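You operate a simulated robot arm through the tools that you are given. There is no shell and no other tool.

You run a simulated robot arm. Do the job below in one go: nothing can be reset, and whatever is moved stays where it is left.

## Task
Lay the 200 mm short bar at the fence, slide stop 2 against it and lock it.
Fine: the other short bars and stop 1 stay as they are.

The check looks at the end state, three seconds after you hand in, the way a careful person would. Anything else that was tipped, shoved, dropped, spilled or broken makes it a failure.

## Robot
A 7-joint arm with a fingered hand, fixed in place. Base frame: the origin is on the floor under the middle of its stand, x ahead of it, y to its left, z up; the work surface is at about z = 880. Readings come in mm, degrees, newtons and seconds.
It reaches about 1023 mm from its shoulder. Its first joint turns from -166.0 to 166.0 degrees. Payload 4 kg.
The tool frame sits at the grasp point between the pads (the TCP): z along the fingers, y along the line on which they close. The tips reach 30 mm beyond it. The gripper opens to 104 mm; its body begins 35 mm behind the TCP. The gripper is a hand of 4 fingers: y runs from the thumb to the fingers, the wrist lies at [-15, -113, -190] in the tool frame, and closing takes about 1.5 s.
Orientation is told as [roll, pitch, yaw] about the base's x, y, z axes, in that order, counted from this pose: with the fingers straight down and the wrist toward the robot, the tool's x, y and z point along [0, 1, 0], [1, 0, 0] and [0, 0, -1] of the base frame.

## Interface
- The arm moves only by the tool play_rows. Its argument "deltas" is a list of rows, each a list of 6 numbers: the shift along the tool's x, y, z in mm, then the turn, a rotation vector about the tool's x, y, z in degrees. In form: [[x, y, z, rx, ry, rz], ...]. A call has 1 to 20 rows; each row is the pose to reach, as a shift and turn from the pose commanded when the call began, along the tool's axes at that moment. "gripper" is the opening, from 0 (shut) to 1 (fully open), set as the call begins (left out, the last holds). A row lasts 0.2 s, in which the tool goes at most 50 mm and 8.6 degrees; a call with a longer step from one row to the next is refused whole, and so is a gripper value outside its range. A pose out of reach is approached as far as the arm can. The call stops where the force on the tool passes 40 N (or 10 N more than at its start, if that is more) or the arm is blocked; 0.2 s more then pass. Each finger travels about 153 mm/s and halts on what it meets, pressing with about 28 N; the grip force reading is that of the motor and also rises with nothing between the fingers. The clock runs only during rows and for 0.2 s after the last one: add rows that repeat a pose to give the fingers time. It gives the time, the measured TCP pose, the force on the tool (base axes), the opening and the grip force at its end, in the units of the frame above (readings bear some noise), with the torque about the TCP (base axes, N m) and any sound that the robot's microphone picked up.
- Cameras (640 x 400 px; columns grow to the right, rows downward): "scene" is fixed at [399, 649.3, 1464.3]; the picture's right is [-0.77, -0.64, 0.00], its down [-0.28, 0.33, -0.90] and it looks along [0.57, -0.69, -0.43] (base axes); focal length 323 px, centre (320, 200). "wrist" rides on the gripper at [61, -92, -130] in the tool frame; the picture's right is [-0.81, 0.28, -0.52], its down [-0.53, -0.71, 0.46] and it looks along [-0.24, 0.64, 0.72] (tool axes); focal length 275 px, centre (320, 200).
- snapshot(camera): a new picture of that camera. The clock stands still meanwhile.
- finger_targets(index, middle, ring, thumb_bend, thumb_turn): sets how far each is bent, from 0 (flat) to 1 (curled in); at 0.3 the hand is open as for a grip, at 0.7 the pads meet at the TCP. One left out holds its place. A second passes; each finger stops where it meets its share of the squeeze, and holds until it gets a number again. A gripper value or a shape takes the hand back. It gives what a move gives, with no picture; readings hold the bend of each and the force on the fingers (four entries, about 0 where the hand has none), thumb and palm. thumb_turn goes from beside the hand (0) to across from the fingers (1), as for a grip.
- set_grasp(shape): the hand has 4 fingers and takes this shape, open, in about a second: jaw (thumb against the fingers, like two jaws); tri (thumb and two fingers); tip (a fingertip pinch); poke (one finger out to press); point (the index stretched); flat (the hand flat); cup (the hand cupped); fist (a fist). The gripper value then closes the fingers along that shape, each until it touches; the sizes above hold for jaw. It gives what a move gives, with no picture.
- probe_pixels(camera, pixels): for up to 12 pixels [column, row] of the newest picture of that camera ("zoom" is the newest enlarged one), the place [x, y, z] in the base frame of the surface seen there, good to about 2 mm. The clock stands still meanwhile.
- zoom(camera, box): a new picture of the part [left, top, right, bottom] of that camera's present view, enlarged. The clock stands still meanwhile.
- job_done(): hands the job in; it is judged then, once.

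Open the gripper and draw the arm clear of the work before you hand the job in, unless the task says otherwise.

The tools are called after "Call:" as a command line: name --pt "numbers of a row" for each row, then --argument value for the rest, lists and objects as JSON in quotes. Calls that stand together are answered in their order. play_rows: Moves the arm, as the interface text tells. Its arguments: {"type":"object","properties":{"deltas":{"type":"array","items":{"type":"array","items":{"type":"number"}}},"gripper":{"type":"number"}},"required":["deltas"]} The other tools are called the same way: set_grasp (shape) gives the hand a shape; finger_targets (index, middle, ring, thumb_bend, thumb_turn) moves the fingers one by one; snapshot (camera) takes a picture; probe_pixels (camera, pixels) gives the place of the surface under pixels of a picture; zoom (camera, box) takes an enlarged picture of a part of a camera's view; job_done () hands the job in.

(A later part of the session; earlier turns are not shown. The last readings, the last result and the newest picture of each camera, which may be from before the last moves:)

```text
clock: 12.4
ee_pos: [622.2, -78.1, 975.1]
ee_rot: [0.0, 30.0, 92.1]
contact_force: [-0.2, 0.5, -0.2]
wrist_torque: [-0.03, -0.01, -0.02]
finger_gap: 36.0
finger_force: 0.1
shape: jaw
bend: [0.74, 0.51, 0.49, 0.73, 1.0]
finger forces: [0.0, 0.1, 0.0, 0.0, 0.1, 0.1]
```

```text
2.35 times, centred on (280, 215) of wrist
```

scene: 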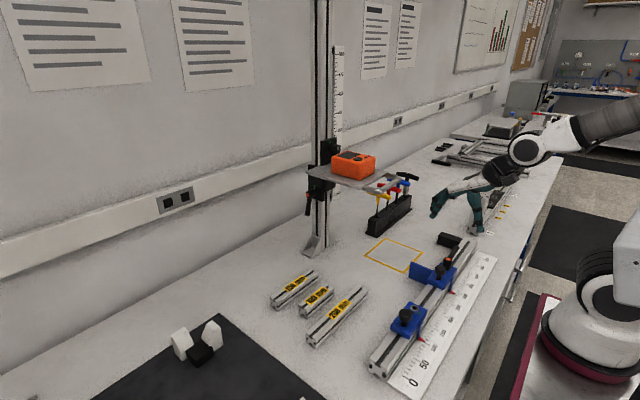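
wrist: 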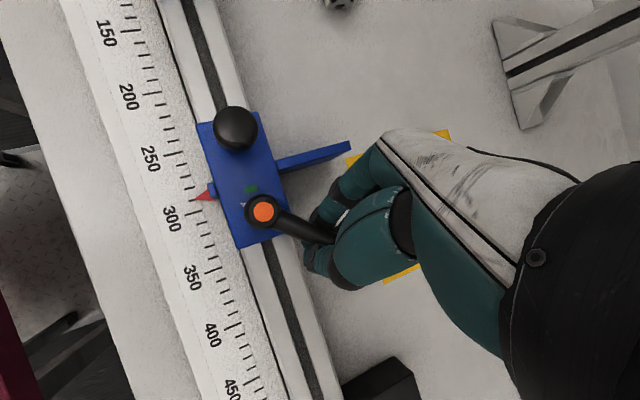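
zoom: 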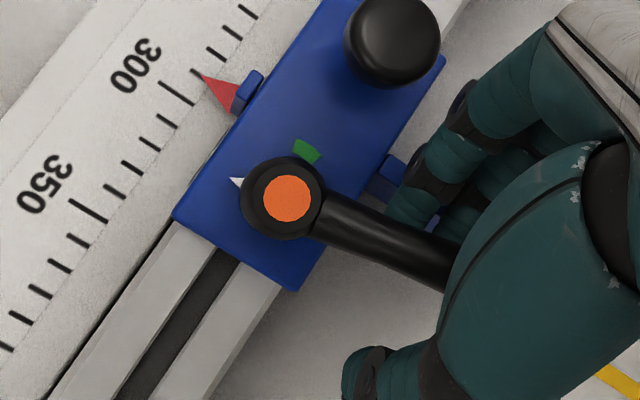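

Force is zero and the gap reads 36 mm, but index bend still reads 0.74. I wait a moment and look from the scene camera before lifting.

Call:
play_rows --pt "0 0 0 0 0 0" --pt "0 0 0 0 0 0" --gripper 0.4

Call:
zoom --camera "scene" --box '[420, 220, 480, 280]'

Call:
zoom --camera "wrist" --box '[270, 150, 350, 260]'

```text
clock: 13.0
ee_pos: [622.4, -77.5, 975.6]
ee_rot: [0.0, 30.1, 92.0]
contact_force: [0.1, -1.0, -0.7]
wrist_torque: [-0.02, 0.02, -0.01]
finger_gap: 41.5
finger_force: 0.0
shape: jaw
bend: [0.74, 0.49, 0.46, 0.73, 1.0]
finger forces: [0.0, 0.1, 0.1, 0.0, 0.0, 0.1]
```

```text
6.67 times, centred on (450, 250) of scene
```

zoom: 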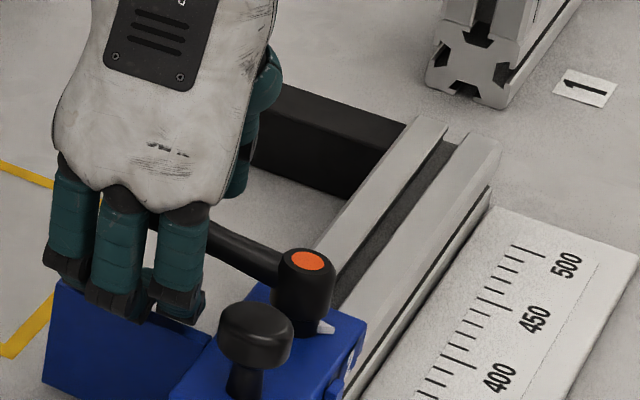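

```text
3.64 times, centred on (310, 205) of wrist
```

zoom: 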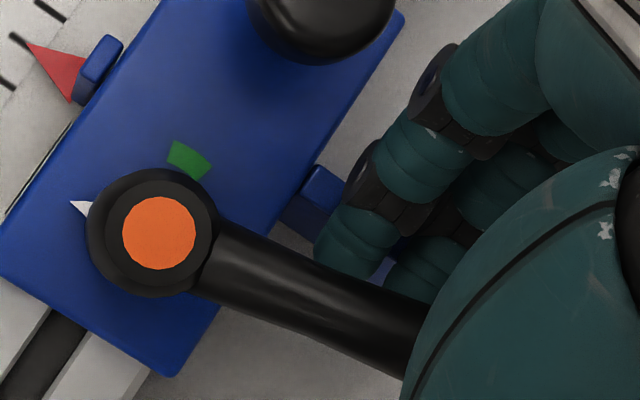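

The fingers and thumb have cleared both sides of the handle. I lift straight up 70 mm.

Call:
play_rows --pt "0 -10 -17.3 0 0 0" --pt "0 -22 -38 0 0 0" --pt "0 -35 -60.6 0 0 0" --pt "0 -35 -60.6 0 0 0"

Call:
snapshot --camera "wrist"

Call:
snapshot --camera "scene"

```text
clock: 14.0
ee_pos: [622.7, -76.0, 1046.1]
ee_rot: [-0.1, 30.0, 92.0]
contact_force: [-0.7, -0.2, 0.6]
wrist_torque: [0.03, -0.01, 0.02]
finger_gap: 41.2
finger_force: 0.0
shape: jaw
bend: [0.74, 0.49, 0.46, 0.73, 1.0]
finger forces: [0.0, 0.1, 0.0, 0.1, 0.0, 0.0]
```

```text
taken
```

wrist: 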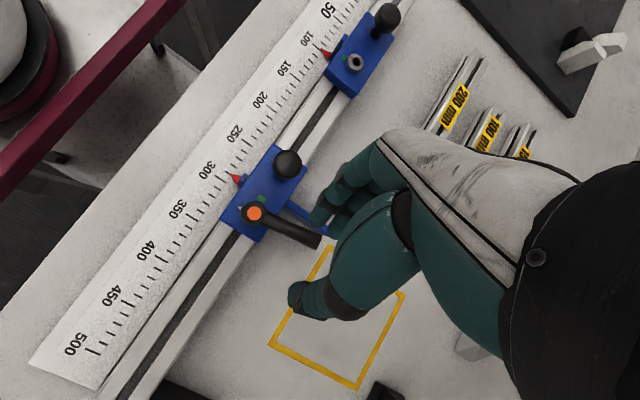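

```text
taken
```

scene: 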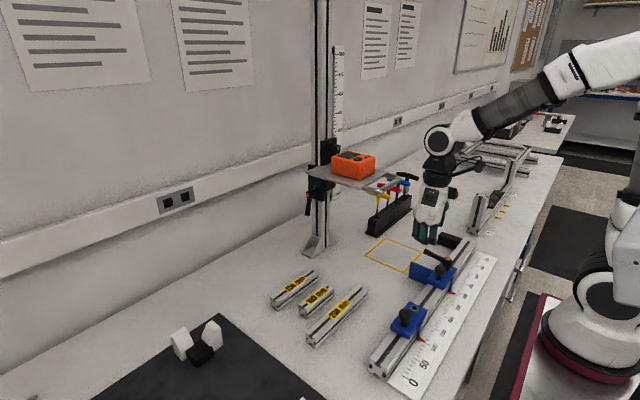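

Lever stays put, pointing to +x. Next I level the hand (pitch 0, yaw 92) and move above the knob of stop 2 at about (578,-27), still at z≈1046; I also probe the knob (287,163) and hub (255,213).

Call:
probe_pixels --camera "wrist" --pixels '[[287, 163], [277, 160], [299, 160], [287, 152], [287, 174], [255, 213], [318, 238], [313, 240], [320, 215], [335, 228], [245, 240], [290, 205]]'

Call:
play_rows --pt "10.7 10.9 -6.3 -7.5 0 0" --pt "21.4 21.8 -12.6 -15 0 0" --pt "32 32.8 -19 -22.5 0 0" --pt "42.9 43.7 -25.3 -30 0 0" --pt "42.9 43.7 -25.3 -30 0 0"

Call:
snapshot --camera "wrist"

Call:
zoom --camera "scene" --box '[390, 160, 510, 300]'

```text
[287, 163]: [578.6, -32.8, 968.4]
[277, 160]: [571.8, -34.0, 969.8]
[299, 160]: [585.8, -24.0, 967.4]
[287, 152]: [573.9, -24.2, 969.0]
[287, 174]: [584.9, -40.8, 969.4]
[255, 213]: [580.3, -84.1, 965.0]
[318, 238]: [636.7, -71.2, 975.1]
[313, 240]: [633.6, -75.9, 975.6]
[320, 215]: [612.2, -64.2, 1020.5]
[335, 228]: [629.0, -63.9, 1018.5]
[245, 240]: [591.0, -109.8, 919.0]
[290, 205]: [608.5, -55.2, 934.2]
```

```text
clock: 15.2
ee_pos: [579.5, -27.9, 1045.1]
ee_rot: [-0.1, -0.2, 92.0]
contact_force: [0.1, -0.7, 0.0]
wrist_torque: [0.03, -0.02, 0.0]
finger_gap: 41.4
finger_force: 0.0
shape: jaw
bend: [0.74, 0.49, 0.46, 0.73, 1.0]
finger forces: [0.1, 0.0, 0.0, 0.1, 0.1, 0.0]
```

```text
taken
```

wrist: 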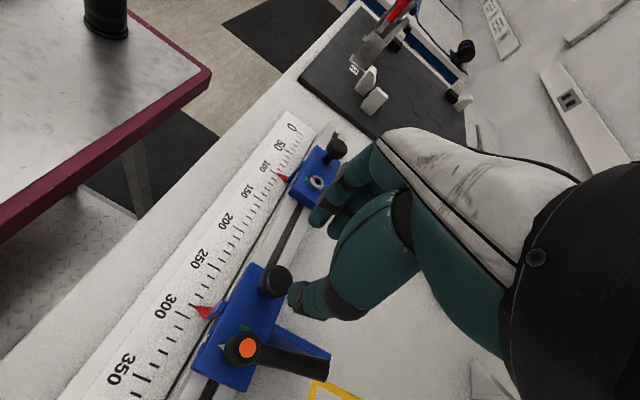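

```text
2.86 times, centred on (450, 230) of scene
```

zoom: 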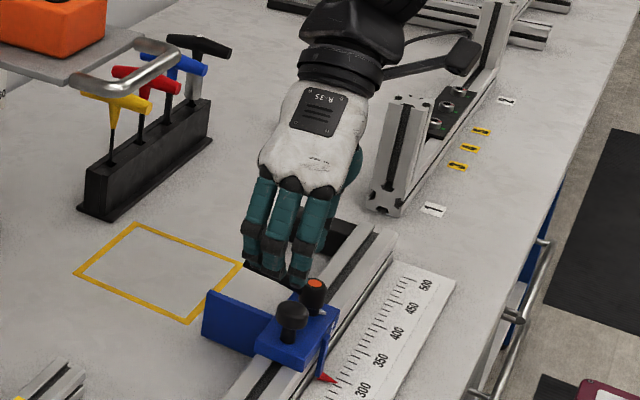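

I check the thumb and finger tips relative to the knob: thumb at about (300,298), index tip at (318,215).

Call:
probe_pixels --camera "wrist" --pixels '[[296, 296], [305, 310], [318, 215], [335, 222], [275, 275], [290, 285], [330, 240], [247, 348], [310, 355], [320, 285]]'

Call:
zoom --camera "wrist" --box '[220, 180, 380, 340]'

```text
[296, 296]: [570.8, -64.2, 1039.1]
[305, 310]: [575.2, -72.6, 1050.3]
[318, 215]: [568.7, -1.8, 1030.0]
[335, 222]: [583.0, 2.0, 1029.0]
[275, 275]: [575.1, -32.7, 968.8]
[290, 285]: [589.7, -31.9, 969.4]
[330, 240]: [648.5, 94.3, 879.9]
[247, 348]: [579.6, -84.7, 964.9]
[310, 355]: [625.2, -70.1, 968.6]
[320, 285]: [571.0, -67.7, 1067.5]
```

```text
2.50 times, centred on (300, 260) of wrist
```

zoom: 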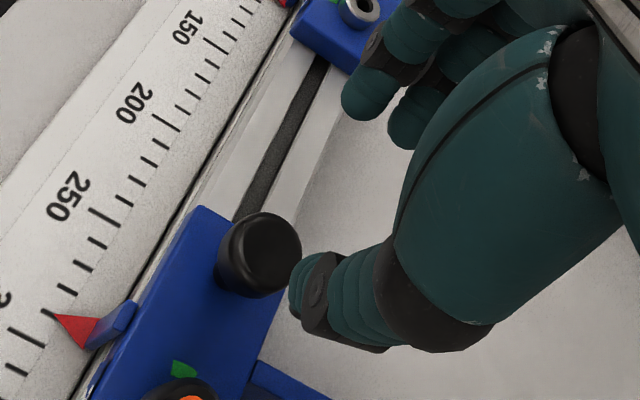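

The gap between knob and hub (y≈-43 to -72) is too tight for the thumb, so instead I'll slide stop 2 back by pushing the side of the closed fingers against the lever hub from the -y side. First I tilt back to pitch 30 and move to y≈-113 at z≈1045.

Call:
play_rows --pt "-4 -21 0 7.5 0 0" --pt "-8 -43 0 15 0 0" --pt "-12 -64 0 22.5 0 0" --pt "-17 -85.7 0 30 0 0" --pt "-17 -85.7 0 30 0 0" --gripper 0

Call:
play_rows --pt "0 0 0 0 4 6.93" --pt "0 0 0 0 8 13.86" --pt "0 0 0 0 12 20.78" --pt "0 0 0 0 16 27.71" --pt "0 0 0 0 20 34.64" --pt "0 0 0 0 24 41.57" --pt "0 0 0 0 28 48.5" --pt "0 0 0 0 32 55.43" --pt "0 0 0 0 36 62.35" --pt "0 0 0 0 40 69.28" --pt "0 0 0 0 44 76.2" --pt "0 0 0 0 46 79.67" --pt "0 0 0 0 46 79.67"

Call:
snapshot --camera "wrist"

Call:
zoom --camera "scene" --box '[390, 160, 510, 300]'

```text
clock: 16.4
ee_pos: [599.8, -112.2, 1046.5]
ee_rot: [0.1, 30.1, 92.0]
contact_force: [0.8, -0.4, 0.2]
wrist_torque: [-0.03, 0.01, 0.02]
finger_gap: 0.3
finger_force: 28.1
shape: jaw
bend: [0.7, 0.7, 0.7, 0.46, 1.0]
finger forces: [0.0, 0.1, 0.0, 0.0, 0.0, 0.0]
```

```text
clock: 19.2
ee_pos: [598.0, -113.4, 1045.4]
ee_rot: [0.0, 30.0, -0.1]
contact_force: [0.3, 0.1, -0.6]
wrist_torque: [-0.02, -0.01, -0.03]
finger_gap: 0.1
finger_force: 27.9
shape: jaw
bend: [0.7, 0.7, 0.7, 0.46, 1.0]
finger forces: [0.0, 0.1, 0.0, 0.0, 0.1, 0.0]
```

```text
taken
```

wrist: 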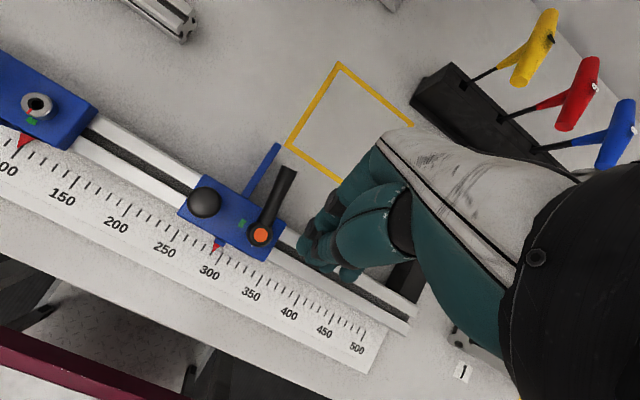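

```text
2.86 times, centred on (450, 230) of scene
```

zoom: 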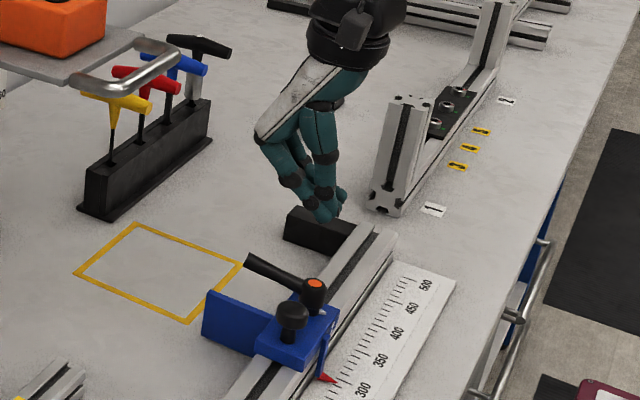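

The closed hand is at (598,-113,1045). I descend to about (590,-130,977), beside the lever hub on its -y side.

Call:
play_rows --pt "-9 9 21 0 0 0" --pt "-17 18 42 0 0 0" --pt "-17 27.1 62.9 0 0 0" --pt "-17 27.1 62.9 0 0 0"

Call:
snapshot --camera "wrist"

Call:
zoom --camera "wrist" --box '[180, 140, 340, 300]'

Call:
zoom --camera "scene" --box '[410, 200, 510, 300]'

```text
clock: 20.2
ee_pos: [589.8, -128.8, 977.8]
ee_rot: [0.0, 30.1, -0.1]
contact_force: [0.0, 0.0, 0.1]
wrist_torque: [0.01, -0.02, 0.01]
finger_gap: 0.3
finger_force: 28.0
shape: jaw
bend: [0.7, 0.7, 0.7, 0.46, 1.0]
finger forces: [0.1, 0.1, 0.1, 0.0, 0.0, 0.0]
```

```text
taken
```

wrist: 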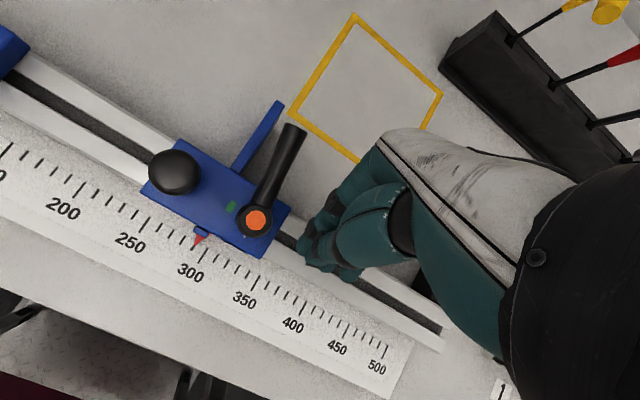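

```text
2.50 times, centred on (260, 220) of wrist
```

zoom: 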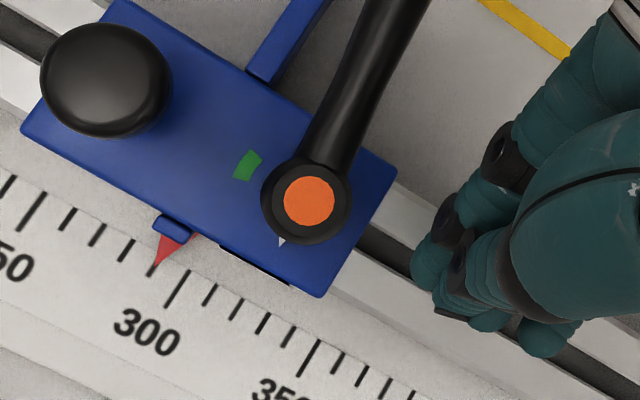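

```text
4.00 times, centred on (460, 250) of scene
```

zoom: 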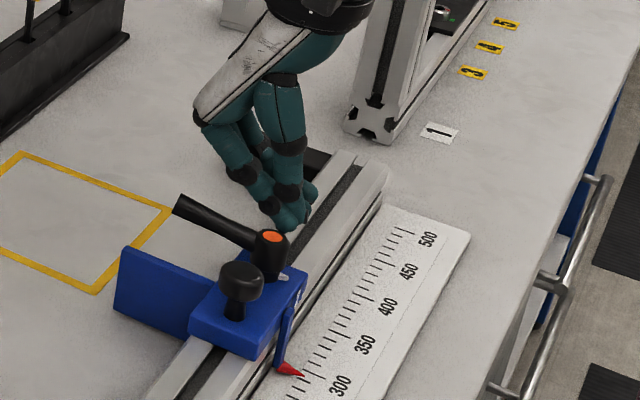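

Pointer reads about 293-295 and the fingertips are beside the hub, clear of it. I push in +y in small steps and watch the force.

Call:
play_rows --pt "6 0 0 0 0 0" --pt "11 0 0 0 0 0" --pt "15 0 0 0 0 0" --pt "18 0 0 0 0 0" --pt "21 0 0 0 0 0" --pt "24 0 0 0 0 0" --pt "27 0 0 0 0 0"

Call:
zoom --camera "wrist" --box '[180, 140, 340, 300]'

```text
clock: 21.8
ee_pos: [590.8, -103.8, 976.8]
ee_rot: [-0.1, 30.0, 0.0]
contact_force: [1.5, -13.9, 1.7]
wrist_torque: [-0.31, 0.01, 0.13]
finger_gap: 0.0
finger_force: 28.3
shape: jaw
bend: [0.7, 0.7, 0.7, 0.46, 1.0]
finger forces: [0.0, 0.0, 0.1, 0.0, 0.0, 0.1]
```

```text
2.50 times, centred on (260, 220) of wrist
```

zoom: 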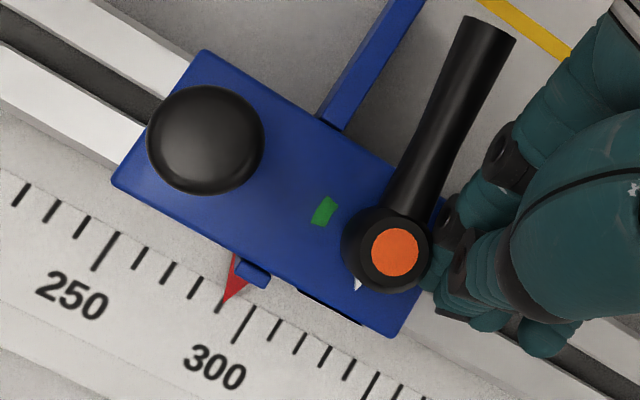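

Contact made (14 N) with the stop not obviously moved yet. I push further in small steps to see whether it slides.

Call:
play_rows --pt "2 0 0 0 0 0" --pt "4 0 0 0 0 0" --pt "6 0 0 0 0 0" --pt "8 0 0 0 0 0" --pt "10 0 0 0 0 0"

Call:
zoom --camera "wrist" --box '[180, 140, 340, 300]'

Call:
zoom --camera "scene" --box '[430, 250, 480, 300]'

```text
clock: 22.4
ee_pos: [590.6, -104.0, 978.0]
ee_rot: [-0.2, 29.8, -0.2]
contact_force: [0.5, -26.0, -0.5]
wrist_torque: [-0.71, -0.02, 0.25]
finger_gap: 0.0
finger_force: 27.9
shape: jaw
bend: [0.7, 0.7, 0.7, 0.46, 1.0]
finger forces: [0.1, 0.1, 0.0, 0.1, 0.1, 0.0]
stopped in row 3: the force on the tool passed its limit at 43 N (the readings are from after the stop); the commanded pose is now the measured one
```

```text
2.50 times, centred on (260, 220) of wrist
```

zoom: 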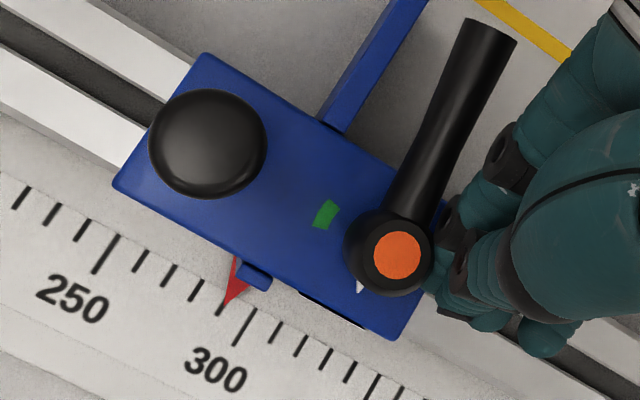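

```text
8.00 times, centred on (455, 275) of scene
```

zoom: 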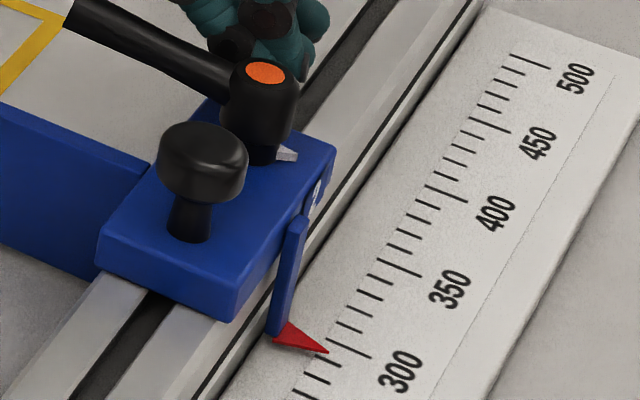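

Stop 2 did not move even at 43 N, so the clamp still holds at 92°. I back off and push the handle further counter-clockwise with the side of the fingers to loosen it more.

Call:
play_rows --pt "-8 0 0 0 0 0" --pt "-10 16.5 -9.5 0 0 0" --pt "-10 33 -19 0 0 0" --pt "-4 33 -19 0 0 0" --pt "2 33 -19 0 0 0" --pt "8 33 -19 0 0 0" --pt "14 32 -18.5 0 0 0" --pt "20 31 -17.9 0 0 0"

Call:
snapshot --camera "wrist"

Call:
zoom --camera "wrist" --box '[180, 120, 340, 280]'

```text
clock: 24.1
ee_pos: [630.6, -92.4, 977.6]
ee_rot: [-0.5, 29.8, -0.7]
contact_force: [3.0, -26.3, -2.0]
wrist_torque: [-0.27, -0.02, -0.14]
finger_gap: 0.1
finger_force: 28.2
shape: jaw
bend: [0.7, 0.7, 0.7, 0.46, 1.0]
finger forces: [28.2, 0.0, 0.0, 0.0, 0.0, 0.0]
stopped in row 8: the force on the tool passed its limit at 46 N (the readings are from after the stop); the commanded pose is now the measured one
```

```text
taken
```

wrist: 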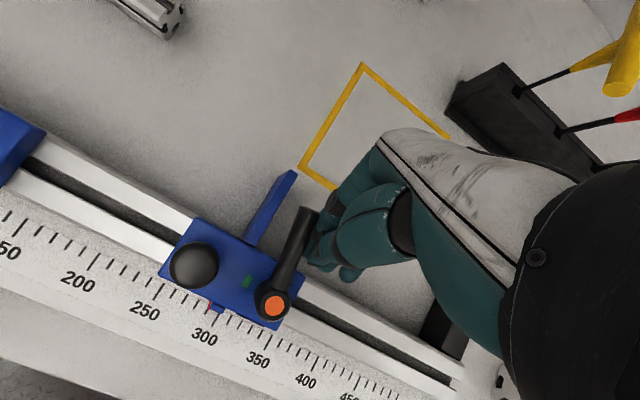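

```text
2.50 times, centred on (260, 200) of wrist
```

zoom: 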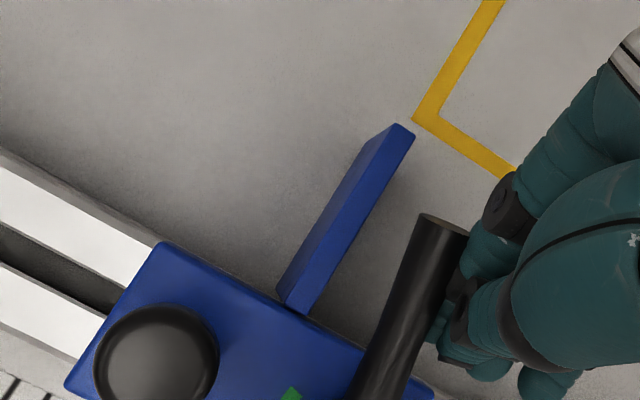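

The handle hit an end stop just past 92°, yet the stop would not slide. I check the lever's pointer angle now from both cameras.

Call:
zoom --camera "wrist" --box '[150, 220, 330, 340]'

Call:
zoom --camera "scene" --box '[425, 240, 475, 290]'

Call:
probe_pixels --camera "wrist" --pixels '[[305, 215], [290, 260], [275, 305], [285, 280], [297, 238], [195, 265], [212, 310], [260, 290]]'

```text
3.33 times, centred on (240, 280) of wrist
```

zoom: 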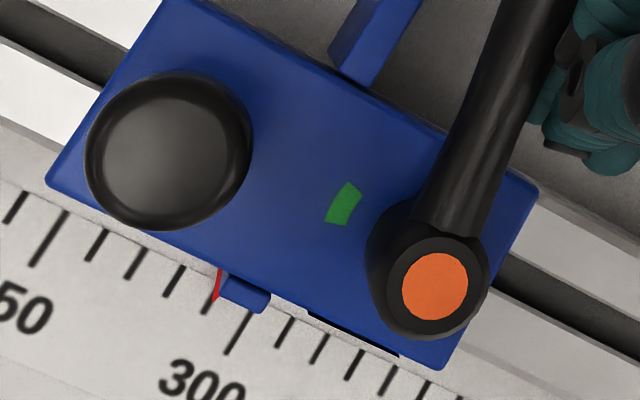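

```text
8.00 times, centred on (450, 265) of scene
```

zoom: 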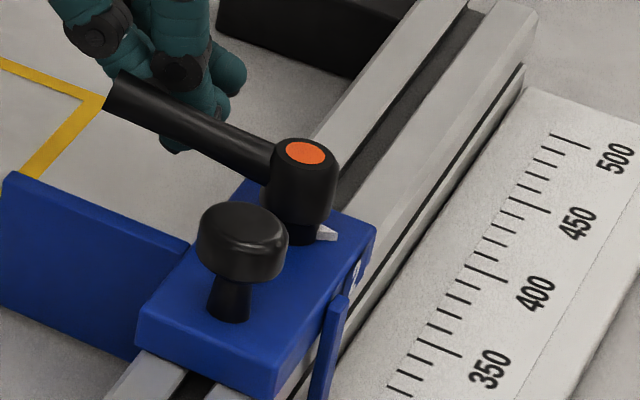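

```text
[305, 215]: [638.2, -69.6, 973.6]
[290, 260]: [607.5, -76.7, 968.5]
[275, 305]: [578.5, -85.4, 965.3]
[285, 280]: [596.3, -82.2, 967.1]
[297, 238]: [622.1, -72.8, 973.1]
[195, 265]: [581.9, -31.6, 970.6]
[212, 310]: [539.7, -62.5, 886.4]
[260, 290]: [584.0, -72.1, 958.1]
```

The lever is now at roughly 103° and blocked. Perhaps my reading of green is wrong, so I'll turn the lever back and test sliding at other angles. First back off, rise, open slightly and turn the hand to yaw ~100.

Call:
play_rows --pt "-5 0 0 0 0 0" --pt "-5 -12 -21 0 0 0" --pt "-5 -25 -43 0 0 0" --pt "-5 -37.5 -65 0 0 0" --pt "-5 -37.5 -65 0 0 0"

Call:
play_rows --pt "0 0 0 0 -4 -6.93" --pt "0 0 0 0 -8 -13.86" --pt "0 0 0 0 -12 -20.78" --pt "0 0 0 0 -16 -27.71" --pt "0 0 0 0 -20 -34.64" --pt "0 0 0 0 -24 -41.57" --pt "0 0 0 0 -28 -48.5" --pt "0 0 0 0 -32 -55.43" --pt "0 0 0 0 -36 -62.35" --pt "0 0 0 0 -40 -69.28" --pt "0 0 0 0 -44 -76.2" --pt "0 0 0 0 -48 -83.1" --pt "0 0 0 0 -51 -88.3" --pt "0 0 0 0 -51 -88.3" --gripper 0.45

Call:
snapshot --camera "wrist"

```text
clock: 25.3
ee_pos: [628.0, -94.1, 1052.3]
ee_rot: [-0.4, 29.8, -0.5]
contact_force: [0.3, -0.5, 0.1]
wrist_torque: [-0.03, 0.0, -0.01]
finger_gap: 0.0
finger_force: 28.1
shape: jaw
bend: [0.7, 0.7, 0.7, 0.46, 1.0]
finger forces: [0.1, 0.1, 0.0, 0.0, 0.1, 0.0]
```

```text
clock: 28.3
ee_pos: [629.1, -94.4, 1052.6]
ee_rot: [-0.1, 30.3, 101.8]
contact_force: [0.7, 0.2, -0.3]
wrist_torque: [-0.01, 0.02, -0.02]
finger_gap: 46.5
finger_force: 0.0
shape: jaw
bend: [0.74, 0.47, 0.44, 0.71, 1.0]
finger forces: [0.1, 0.0, 0.0, 0.0, 0.0, 0.0]
```

```text
taken
```

wrist: 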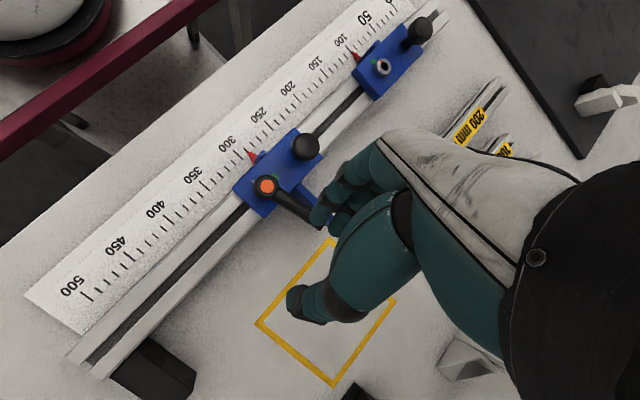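

I zoom on the lever from above to measure its angle.

Call:
zoom --camera "wrist" --box '[220, 120, 340, 240]'

Call:
probe_pixels --camera "zoom" --pixels '[[245, 350], [255, 350], [300, 400], [350, 390], [400, 395], [450, 395], [330, 355], [290, 340], [240, 300]]'

```text
3.33 times, centred on (280, 180) of wrist
```

zoom: 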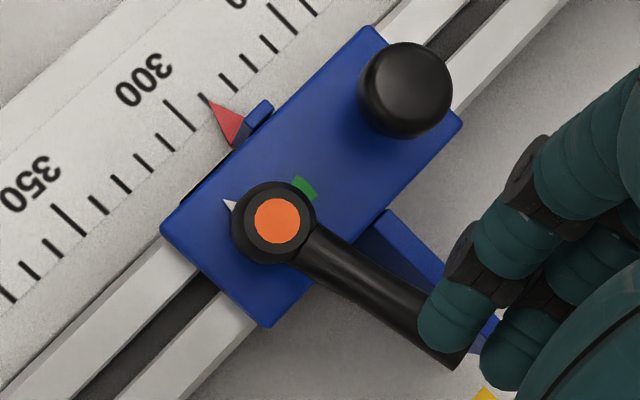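

```text
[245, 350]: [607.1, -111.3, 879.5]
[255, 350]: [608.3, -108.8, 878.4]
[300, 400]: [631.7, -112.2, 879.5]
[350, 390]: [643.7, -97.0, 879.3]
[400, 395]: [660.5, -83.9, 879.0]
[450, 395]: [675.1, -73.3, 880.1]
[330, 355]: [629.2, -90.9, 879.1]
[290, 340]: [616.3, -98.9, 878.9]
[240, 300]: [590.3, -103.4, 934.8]
```

The lever sits at about 95° (its end stop). I descend over the handle again, opening reduced to 0.38, to grip and turn it back.

Call:
play_rows --pt "2.6 18.1 -10.4 0 3.4 5.9" --pt "2.6 31 12 0 3.4 5.9" --pt "2.6 44 34 0 3.4 5.9" --pt "2.6 56.4 55.9 0 3.4 5.9" --pt "2.6 56.4 55.9 0 3.4 5.9" --gripper 0.38

Call:
zoom --camera "wrist" --box '[200, 130, 360, 300]'

Call:
zoom --camera "scene" --box '[420, 220, 480, 280]'

```text
clock: 29.5
ee_pos: [622.7, -74.4, 974.2]
ee_rot: [-0.2, 30.4, 94.8]
contact_force: [0.6, 0.2, 0.0]
wrist_torque: [-0.02, 0.02, 0.02]
finger_gap: 40.1
finger_force: 0.0
shape: jaw
bend: [0.74, 0.5, 0.47, 0.73, 1.0]
finger forces: [0.1, 0.0, 0.1, 0.1, 0.1, 0.1]
```

```text
2.35 times, centred on (280, 215) of wrist
```

zoom: 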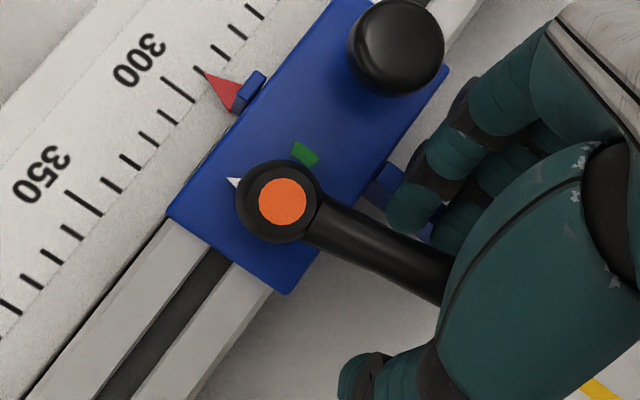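

```text
6.67 times, centred on (450, 250) of scene
```

zoom: 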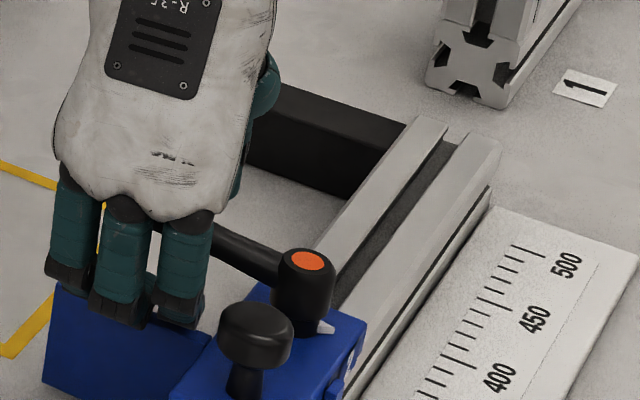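

Positioned over the handle with it between thumb and fingers. I close on it, then turn it clockwise about 48° watching the force.

Call:
play_rows --pt "0 0 0 0 0 0" --pt "0 0 0 0 0 0" --pt "0 0 0 0 0 0" --pt "0 0 0 0 0 0" --pt "0 0 0 0 0 0" --gripper 0

Call:
play_rows --pt "-0.45 -5.46 3.15 0 4 6.93" --pt "0 -10.9 6.3 0 8 13.86" --pt "1.3 -16.3 9.4 0 12 20.78" --pt "3.4 -21.5 12.4 0 16 27.71" --pt "6.4 -26.3 15.2 0 20 34.64" --pt "10.1 -30.7 17.75 0 24 41.57" --pt "10.1 -30.7 17.75 0 24 41.57"

Call:
zoom --camera "wrist" --box '[200, 130, 360, 300]'

```text
clock: 30.7
ee_pos: [622.0, -74.5, 974.9]
ee_rot: [-0.2, 30.4, 94.8]
contact_force: [4.4, -12.6, -15.0]
wrist_torque: [-0.04, -0.07, 0.0]
finger_gap: 0.0
finger_force: 27.7
shape: jaw
bend: [0.71, 0.7, 0.7, 0.72, 1.0]
finger forces: [15.9, 5.9, 0.0, 0.0, 27.0, 0.1]
```

```text
clock: 32.3
ee_pos: [614.5, -110.9, 974.5]
ee_rot: [-0.4, 30.1, 46.6]
contact_force: [-1.1, 2.4, -14.7]
wrist_torque: [0.03, -0.01, -0.03]
finger_gap: 0.1
finger_force: 28.2
shape: jaw
bend: [0.71, 0.7, 0.7, 0.72, 1.0]
finger forces: [16.4, 5.4, 0.1, 0.0, 22.4, 0.0]
```

```text
2.35 times, centred on (280, 215) of wrist
```

zoom: 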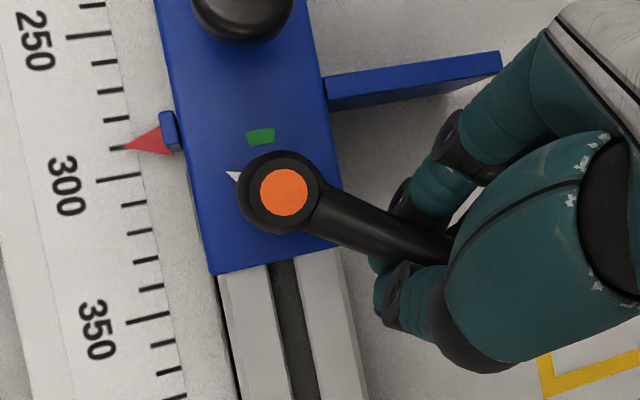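

Lever back to ~47°; pointer reads about 290. I continue clockwise to just short of green (another 43°).

Call:
play_rows --pt "-0.45 -5.46 3.15 0 4 6.93" --pt "0 -10.9 6.3 0 8 13.86" --pt "1.3 -16.3 9.4 0 12 20.78" --pt "3.4 -21.5 12.4 0 16 27.71" --pt "6.4 -26.3 15.2 0 20 34.64" --pt "7.8 -28 16.1 0 21.5 37.2" --pt "7.8 -28 16.1 0 21.5 37.2"

Call:
zoom --camera "wrist" --box '[200, 130, 360, 300]'

```text
clock: 33.9
ee_pos: [588.3, -129.0, 975.6]
ee_rot: [-0.4, 29.7, 3.6]
contact_force: [-0.7, 7.9, -15.5]
wrist_torque: [0.09, -0.04, 0.03]
finger_gap: 0.0
finger_force: 28.1
shape: jaw
bend: [0.71, 0.7, 0.7, 0.72, 1.0]
finger forces: [15.8, 7.1, 0.0, 0.0, 21.9, 0.0]
```

```text
2.35 times, centred on (280, 215) of wrist
```

zoom: 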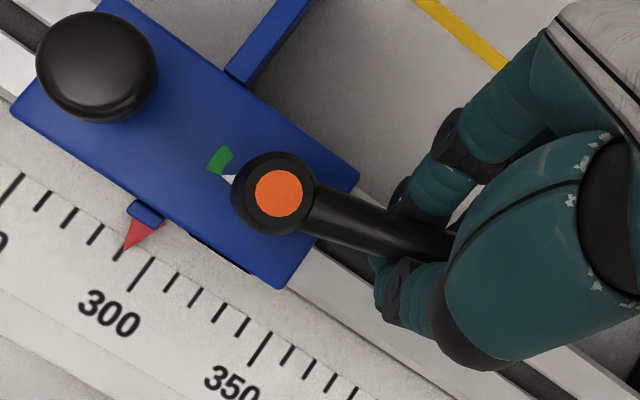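

Pointer is at the edge of the green tag. I slide the closed hand along the handle toward the hub (+y) and push to test whether the stop moves in this state.

Call:
play_rows --pt "6 0 0 0 0 0" --pt "12 0 0 0 0 0" --pt "16 0 0 0 0 0" --pt "19 0 0 0 0 0" --pt "22 0 0 0 0 0" --pt "25 0 0 0 0 0" --pt "28 0 0 0 0 0"

Call:
zoom --camera "wrist" --box '[180, 130, 360, 300]'

Call:
zoom --camera "scene" --box '[430, 250, 480, 300]'

```text
clock: 34.5
ee_pos: [587.7, -126.3, 974.7]
ee_rot: [-0.6, 29.8, 3.4]
contact_force: [5.0, -23.3, -17.1]
wrist_torque: [-0.26, -0.06, -0.02]
finger_gap: 0.0
finger_force: 27.9
shape: jaw
bend: [0.71, 0.7, 0.7, 0.72, 1.0]
finger forces: [18.4, 7.9, 5.2, 0.1, 26.9, 0.1]
stopped in row 2: the force on the tool passed its limit at 45 N (the readings are from after the stop); the commanded pose is now the measured one
```

```text
2.35 times, centred on (270, 215) of wrist
```

zoom: 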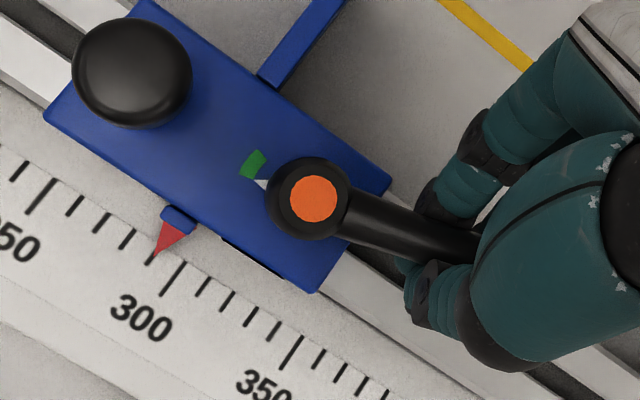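

```text
8.00 times, centred on (455, 275) of scene
```

zoom: 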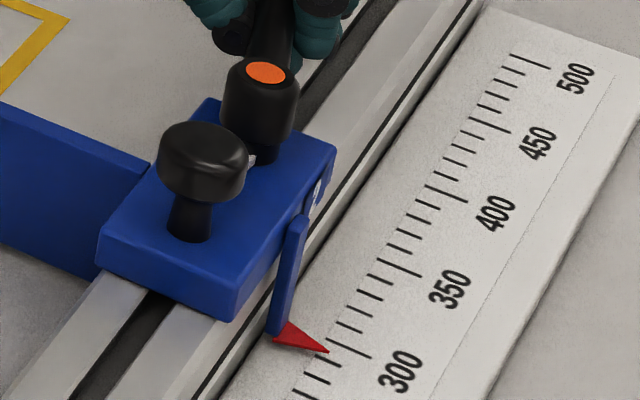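

The stop holds at this angle too. I now test whether the lever can go clockwise past green, to know which end of its travel this is.

Call:
play_rows --pt "-2.6 -1.5 0 0 0 0" --pt "-2.6 -4.2 1.6 0 2 3.46" --pt "-2.9 -7 3.2 0 4 6.93" --pt "-3 -9.7 4.7 0 6 10.4"

Call:
zoom --camera "wrist" --box '[180, 130, 360, 300]'

```text
clock: 35.5
ee_pos: [577.5, -125.5, 976.7]
ee_rot: [-0.5, 29.6, -8.6]
contact_force: [5.8, -13.1, -24.5]
wrist_torque: [-0.09, -0.04, -0.04]
finger_gap: 0.3
finger_force: 28.0
shape: jaw
bend: [0.71, 0.7, 0.7, 0.73, 1.0]
finger forces: [20.0, 9.5, 3.9, 0.1, 22.9, 0.1]
```

```text
2.35 times, centred on (270, 215) of wrist
```

zoom: 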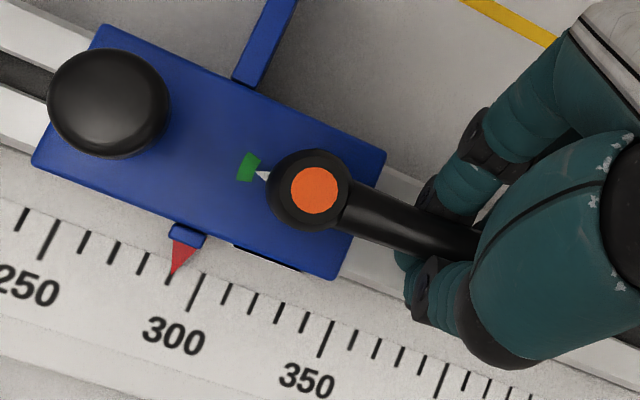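

Pointer is centred on green with no strong resistance yet. I turn another 16° clockwise.

Call:
play_rows --pt "-0.2 -2.73 1.57 0 2 3.46" --pt "-0.45 -5.46 3.15 0 4 6.93" --pt "-0.3 -8.2 4.7 0 6 10.4" --pt "0 -10.9 6.3 0 8 13.86" --pt "0 -10.9 6.3 0 8 13.86"

Call:
zoom --camera "wrist" --box '[180, 130, 360, 300]'

```text
clock: 36.5
ee_pos: [570.2, -125.2, 976.5]
ee_rot: [-0.2, 29.0, -22.4]
contact_force: [23.6, -5.1, -25.6]
wrist_torque: [0.13, -0.12, 0.23]
finger_gap: 0.2
finger_force: 27.6
shape: jaw
bend: [0.71, 0.7, 0.7, 0.74, 1.0]
finger forces: [23.4, 18.1, 0.3, 0.0, 21.1, 0.0]
stopped in row 4: the force on the tool passed its limit at 42 N (the readings are from after the stop); the commanded pose is now the measured one
```

```text
2.35 times, centred on (270, 215) of wrist
```

zoom: 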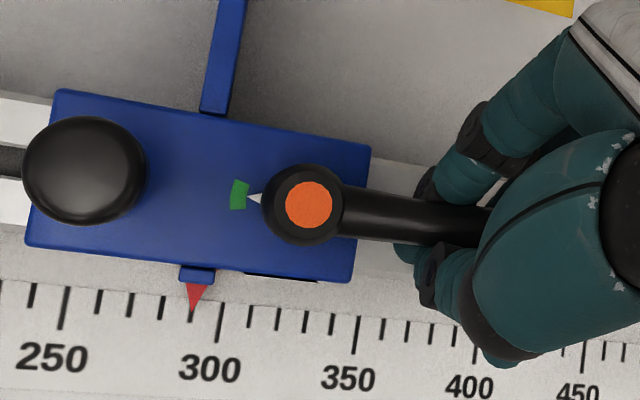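

Clockwise is blocked with the pointer on green, so green is the tight end and counter-clockwise loosens. I turn the lever back counter-clockwise to its far end, gripping it, to find the true limit angle.

Call:
play_rows --pt "0.7 4.3 -2.5 0 -3.7 -6.4" --pt "1.4 8.6 -5 0 -7.4 -12.9" --pt "2.1 13 -7.5 0 -11.2 -19.4" --pt "2.1 13 -7.5 0 -11.2 -19.4"

Call:
play_rows --pt "1.32 5.25 -3.03 0 -4 -6.93" --pt "3.47 10.29 -5.94 0 -8 -13.86" --pt "6.4 15.02 -8.67 0 -12 -20.78" --pt "10.08 19.35 -11.17 0 -16 -27.71" --pt "14.5 23.5 -13.5 0 -20 -34.64" --pt "19.5 26.8 -15.5 0 -24 -41.57" --pt "19.5 26.8 -15.5 0 -24 -41.57"

Call:
play_rows --pt "1.32 5.25 -3.03 0 -4 -6.93" --pt "3.47 10.29 -5.94 0 -8 -13.86" --pt "6.4 15.02 -8.67 0 -12 -20.78" --pt "10.08 19.35 -11.17 0 -16 -27.71" --pt "14.5 23.5 -13.5 0 -20 -34.64" --pt "14.5 23.5 -13.5 0 -20 -34.64"

Call:
zoom --camera "wrist" --box '[180, 130, 360, 300]'

```text
clock: 37.5
ee_pos: [581.9, -128.6, 977.6]
ee_rot: [-0.7, 29.4, -0.1]
contact_force: [-2.2, 3.3, -36.9]
wrist_torque: [0.18, 0.32, -0.06]
finger_gap: 0.0
finger_force: 28.0
shape: jaw
bend: [0.72, 0.7, 0.7, 0.74, 1.0]
finger forces: [22.4, 16.7, 1.3, 0.0, 22.3, 0.1]
```

```text
clock: 38.3
ee_pos: [600.1, -122.3, 976.4]
ee_rot: [-1.0, 29.8, 24.1]
contact_force: [8.2, -4.3, -30.9]
wrist_torque: [-0.02, 0.19, -0.15]
finger_gap: 0.0
finger_force: 27.9
shape: jaw
bend: [0.71, 0.7, 0.7, 0.74, 1.0]
finger forces: [22.6, 15.5, 3.0, 0.0, 20.5, 0.1]
stopped in row 4: the force on the tool passed its limit at 48 N (the readings are from after the stop); the commanded pose is now the measured one
```

```text
clock: 39.0
ee_pos: [610.0, -114.7, 977.0]
ee_rot: [-1.0, 29.9, 40.7]
contact_force: [12.7, -6.5, -28.9]
wrist_torque: [-0.15, 0.08, -0.19]
finger_gap: 0.0
finger_force: 28.1
shape: jaw
bend: [0.71, 0.7, 0.7, 0.74, 1.0]
finger forces: [22.6, 15.2, 4.1, 0.1, 21.3, 0.1]
stopped in row 3: the force on the tool passed its limit at 43 N (the readings are from after the stop); the commanded pose is now the measured one
```

```text
2.35 times, centred on (270, 215) of wrist
```

zoom: 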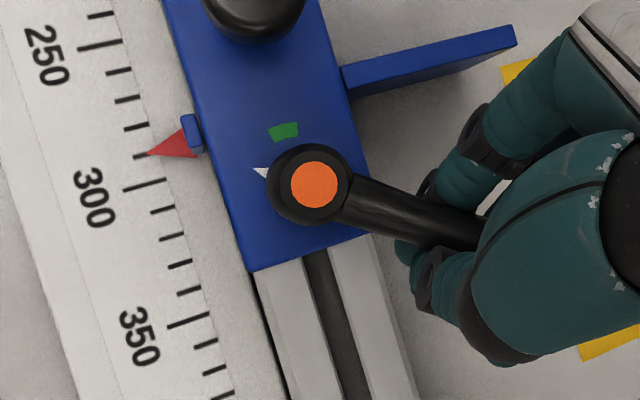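

The vertical load has crept up to 30 N because the hand rides high under the handle. I lower 4 mm and continue turning to the limit in two steps.

Call:
play_rows --pt "0 2 3.5 0 0 0" --pt "0 2 3.5 0 0 0"

Call:
play_rows --pt "1.32 5.25 -3.03 0 -4 -6.93" --pt "3.47 10.29 -5.94 0 -8 -13.86" --pt "6.4 15.02 -8.67 0 -12 -20.78" --pt "10.08 19.35 -11.17 0 -16 -27.71" --pt "14.5 23.5 -13.5 0 -20 -34.64" --pt "19.5 26.8 -15.5 0 -24 -41.57" --pt "19.5 26.8 -15.5 0 -24 -41.57"

Call:
zoom --camera "wrist" --box '[180, 130, 360, 300]'

```text
clock: 39.6
ee_pos: [610.0, -115.8, 973.7]
ee_rot: [-1.1, 29.8, 40.7]
contact_force: [14.9, -6.9, 2.9]
wrist_torque: [-0.02, -0.2, -0.23]
finger_gap: 0.0
finger_force: 28.3
shape: jaw
bend: [0.72, 0.7, 0.7, 0.74, 1.0]
finger forces: [13.1, 6.5, 5.1, 0.0, 22.5, 0.1]
```

```text
clock: 41.2
ee_pos: [621.3, -80.7, 972.8]
ee_rot: [-0.8, 30.7, 88.9]
contact_force: [31.6, -14.0, -8.2]
wrist_torque: [-0.2, -0.23, -0.28]
finger_gap: 0.0
finger_force: 28.4
shape: jaw
bend: [0.72, 0.7, 0.7, 0.74, 1.0]
finger forces: [9.2, 3.6, 7.4, 0.0, 38.1, 0.1]
```

```text
2.35 times, centred on (270, 215) of wrist
```

zoom: 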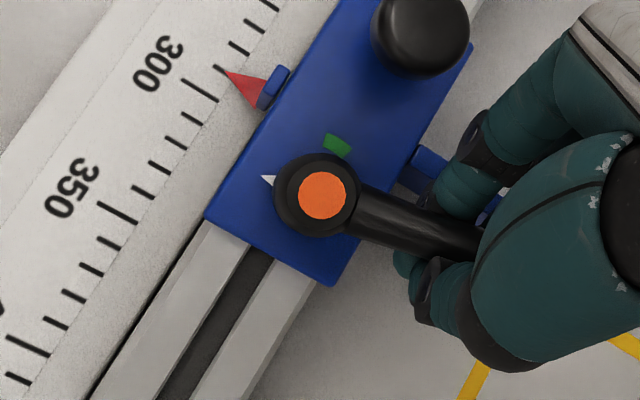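

Lever is back at about 90°. I open slightly, lift, and go to the +y side of the knob to test pushing the stop in -y along the rail.

Call:
play_rows --pt "-3 0 0 0 0 0" --pt "-3 0 0 0 0 0" --pt "-3 0 0 0 0 0" --pt "-3 0 0 0 0 0" --gripper 0.38

Call:
play_rows --pt "0 -10 -17.3 0 0 0" --pt "0 -22 -38 0 0 0" --pt "0 -37 -64 0 0 0" --pt "0 -37 -64 0 0 0"

Call:
snapshot --camera "wrist"

```text
clock: 42.2
ee_pos: [621.9, -79.8, 973.8]
ee_rot: [-0.9, 30.6, 89.0]
contact_force: [0.6, -1.0, -0.4]
wrist_torque: [0.0, 0.03, -0.02]
finger_gap: 38.9
finger_force: 0.0
shape: jaw
bend: [0.74, 0.5, 0.47, 0.73, 1.0]
finger forces: [0.0, 0.1, 0.0, 0.0, 0.0, 0.1]
```

```text
clock: 43.2
ee_pos: [621.0, -78.8, 1048.5]
ee_rot: [-0.7, 30.6, 88.9]
contact_force: [-0.6, 0.2, -0.2]
wrist_torque: [0.01, -0.01, -0.02]
finger_gap: 39.6
finger_force: 0.0
shape: jaw
bend: [0.74, 0.5, 0.47, 0.73, 1.0]
finger forces: [0.0, 0.0, 0.0, 0.0, 0.1, 0.0]
```

```text
taken
```

wrist: 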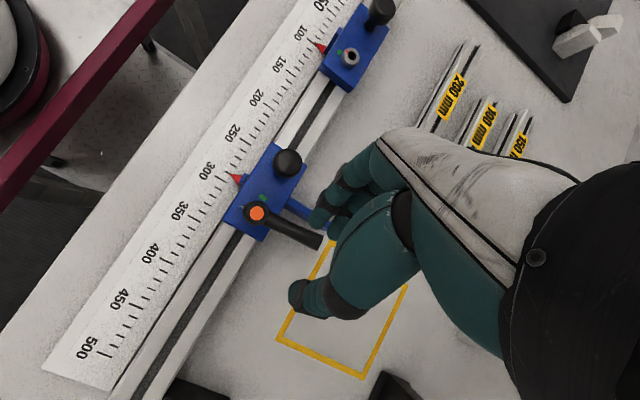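

I close the hand and move to the +y side of the knob at about (579, 35), then descend beside it.

Call:
play_rows --pt "11 24.5 -14 0 0 0" --pt "22 49 -28 0 0 0" --pt "33 73.5 -42 0 0 0" --pt "44 98.1 -56.6 0 0 0" --pt "44 98.1 -56.6 0 0 0" --pt "44 98.1 -56.6 0 0 0" --pt "44 98.1 -56.6 0 0 0" --gripper 0

Call:
play_rows --pt "0 11 19.6 0 0 0" --pt "0 22 39 0 0 0" --pt "0 34 58.9 0 0 0" --pt "0 34 58.9 0 0 0"

Call:
zoom --camera "scene" --box '[390, 200, 510, 320]'

Call:
snapshot --camera "wrist"

```text
clock: 44.8
ee_pos: [576.3, 34.5, 1047.4]
ee_rot: [-0.8, 30.5, 88.8]
contact_force: [0.1, -0.6, -0.1]
wrist_torque: [0.01, 0.01, -0.02]
finger_gap: 0.3
finger_force: 28.0
shape: jaw
bend: [0.7, 0.7, 0.7, 0.46, 1.0]
finger forces: [0.0, 0.1, 0.1, 0.0, 0.0, 0.1]
```

```text
clock: 45.8
ee_pos: [580.8, 35.3, 978.2]
ee_rot: [-0.9, 30.6, 88.8]
contact_force: [-0.5, 0.0, -0.8]
wrist_torque: [0.0, -0.02, 0.0]
finger_gap: 0.1
finger_force: 28.1
shape: jaw
bend: [0.7, 0.7, 0.7, 0.46, 1.0]
finger forces: [0.0, 0.0, 0.0, 0.0, 0.1, 0.0]
```

```text
3.33 times, centred on (450, 260) of scene
```

zoom: 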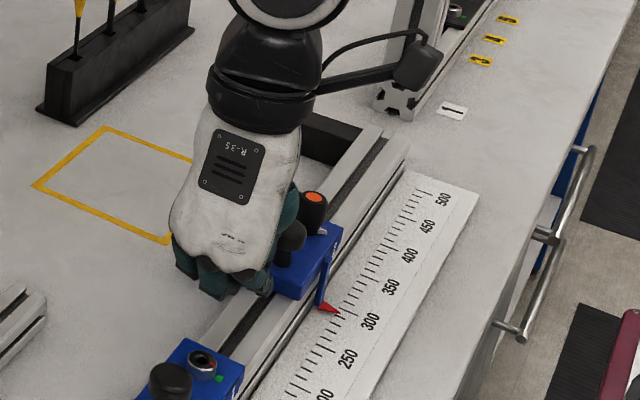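

```text
taken
```

wrist: 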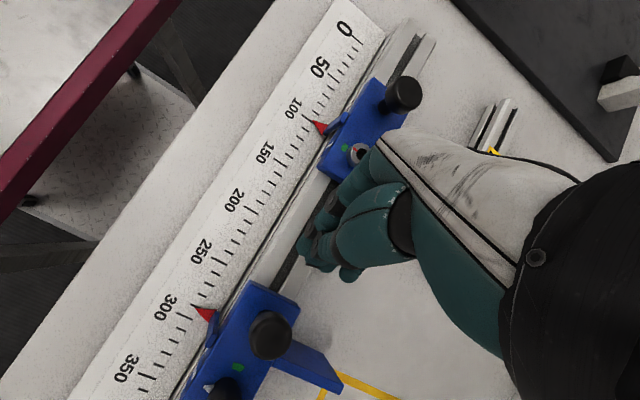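

The closed hand is on the +y side of the knob. I push in -y in small steps.

Call:
play_rows --pt "0 -8.7 5 0 0 0" --pt "0 -15.6 9 0 0 0" --pt "0 -19.9 11.5 0 0 0" --pt "0 -22.5 13 0 0 0" --pt "0 -25.1 14.5 0 0 0" --pt "0 -27.7 16 0 0 0" --pt "0 -30.3 17.5 0 0 0" --pt "0 -32.9 19 0 0 0"

Call:
zoom --camera "scene" --box '[420, 230, 500, 310]'

Call:
zoom --camera "wrist" --box '[140, 200, 380, 400]'

```text
clock: 47.6
ee_pos: [579.0, -3.9, 977.1]
ee_rot: [-0.9, 30.7, 89.0]
contact_force: [-0.1, 1.2, 1.1]
wrist_torque: [0.02, 0.01, -0.01]
finger_gap: 0.0
finger_force: 28.0
shape: jaw
bend: [0.7, 0.7, 0.7, 0.46, 1.0]
finger forces: [0.0, 0.0, 0.1, 0.0, 0.0, 0.0]
```

```text
5.00 times, centred on (460, 270) of scene
```

zoom: 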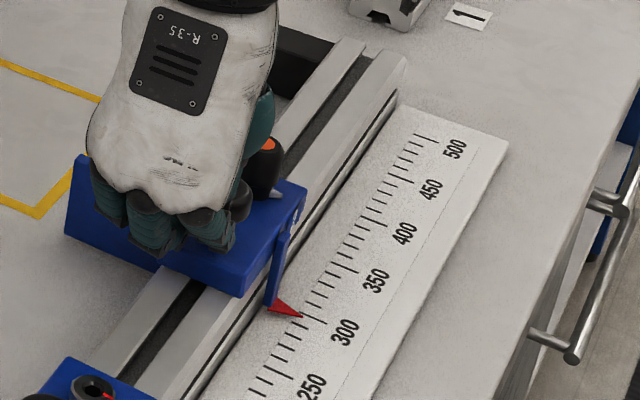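

```text
2.00 times, centred on (260, 300) of wrist
```

zoom: 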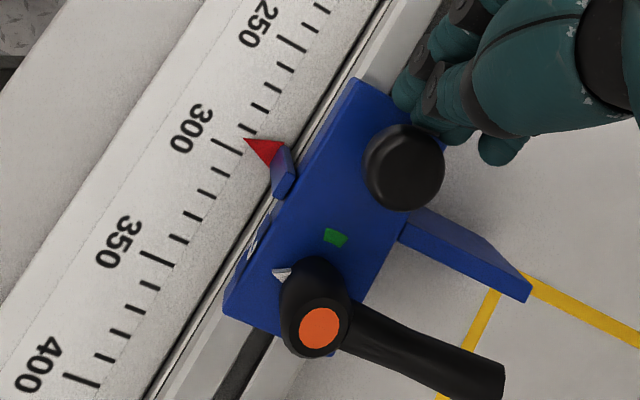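

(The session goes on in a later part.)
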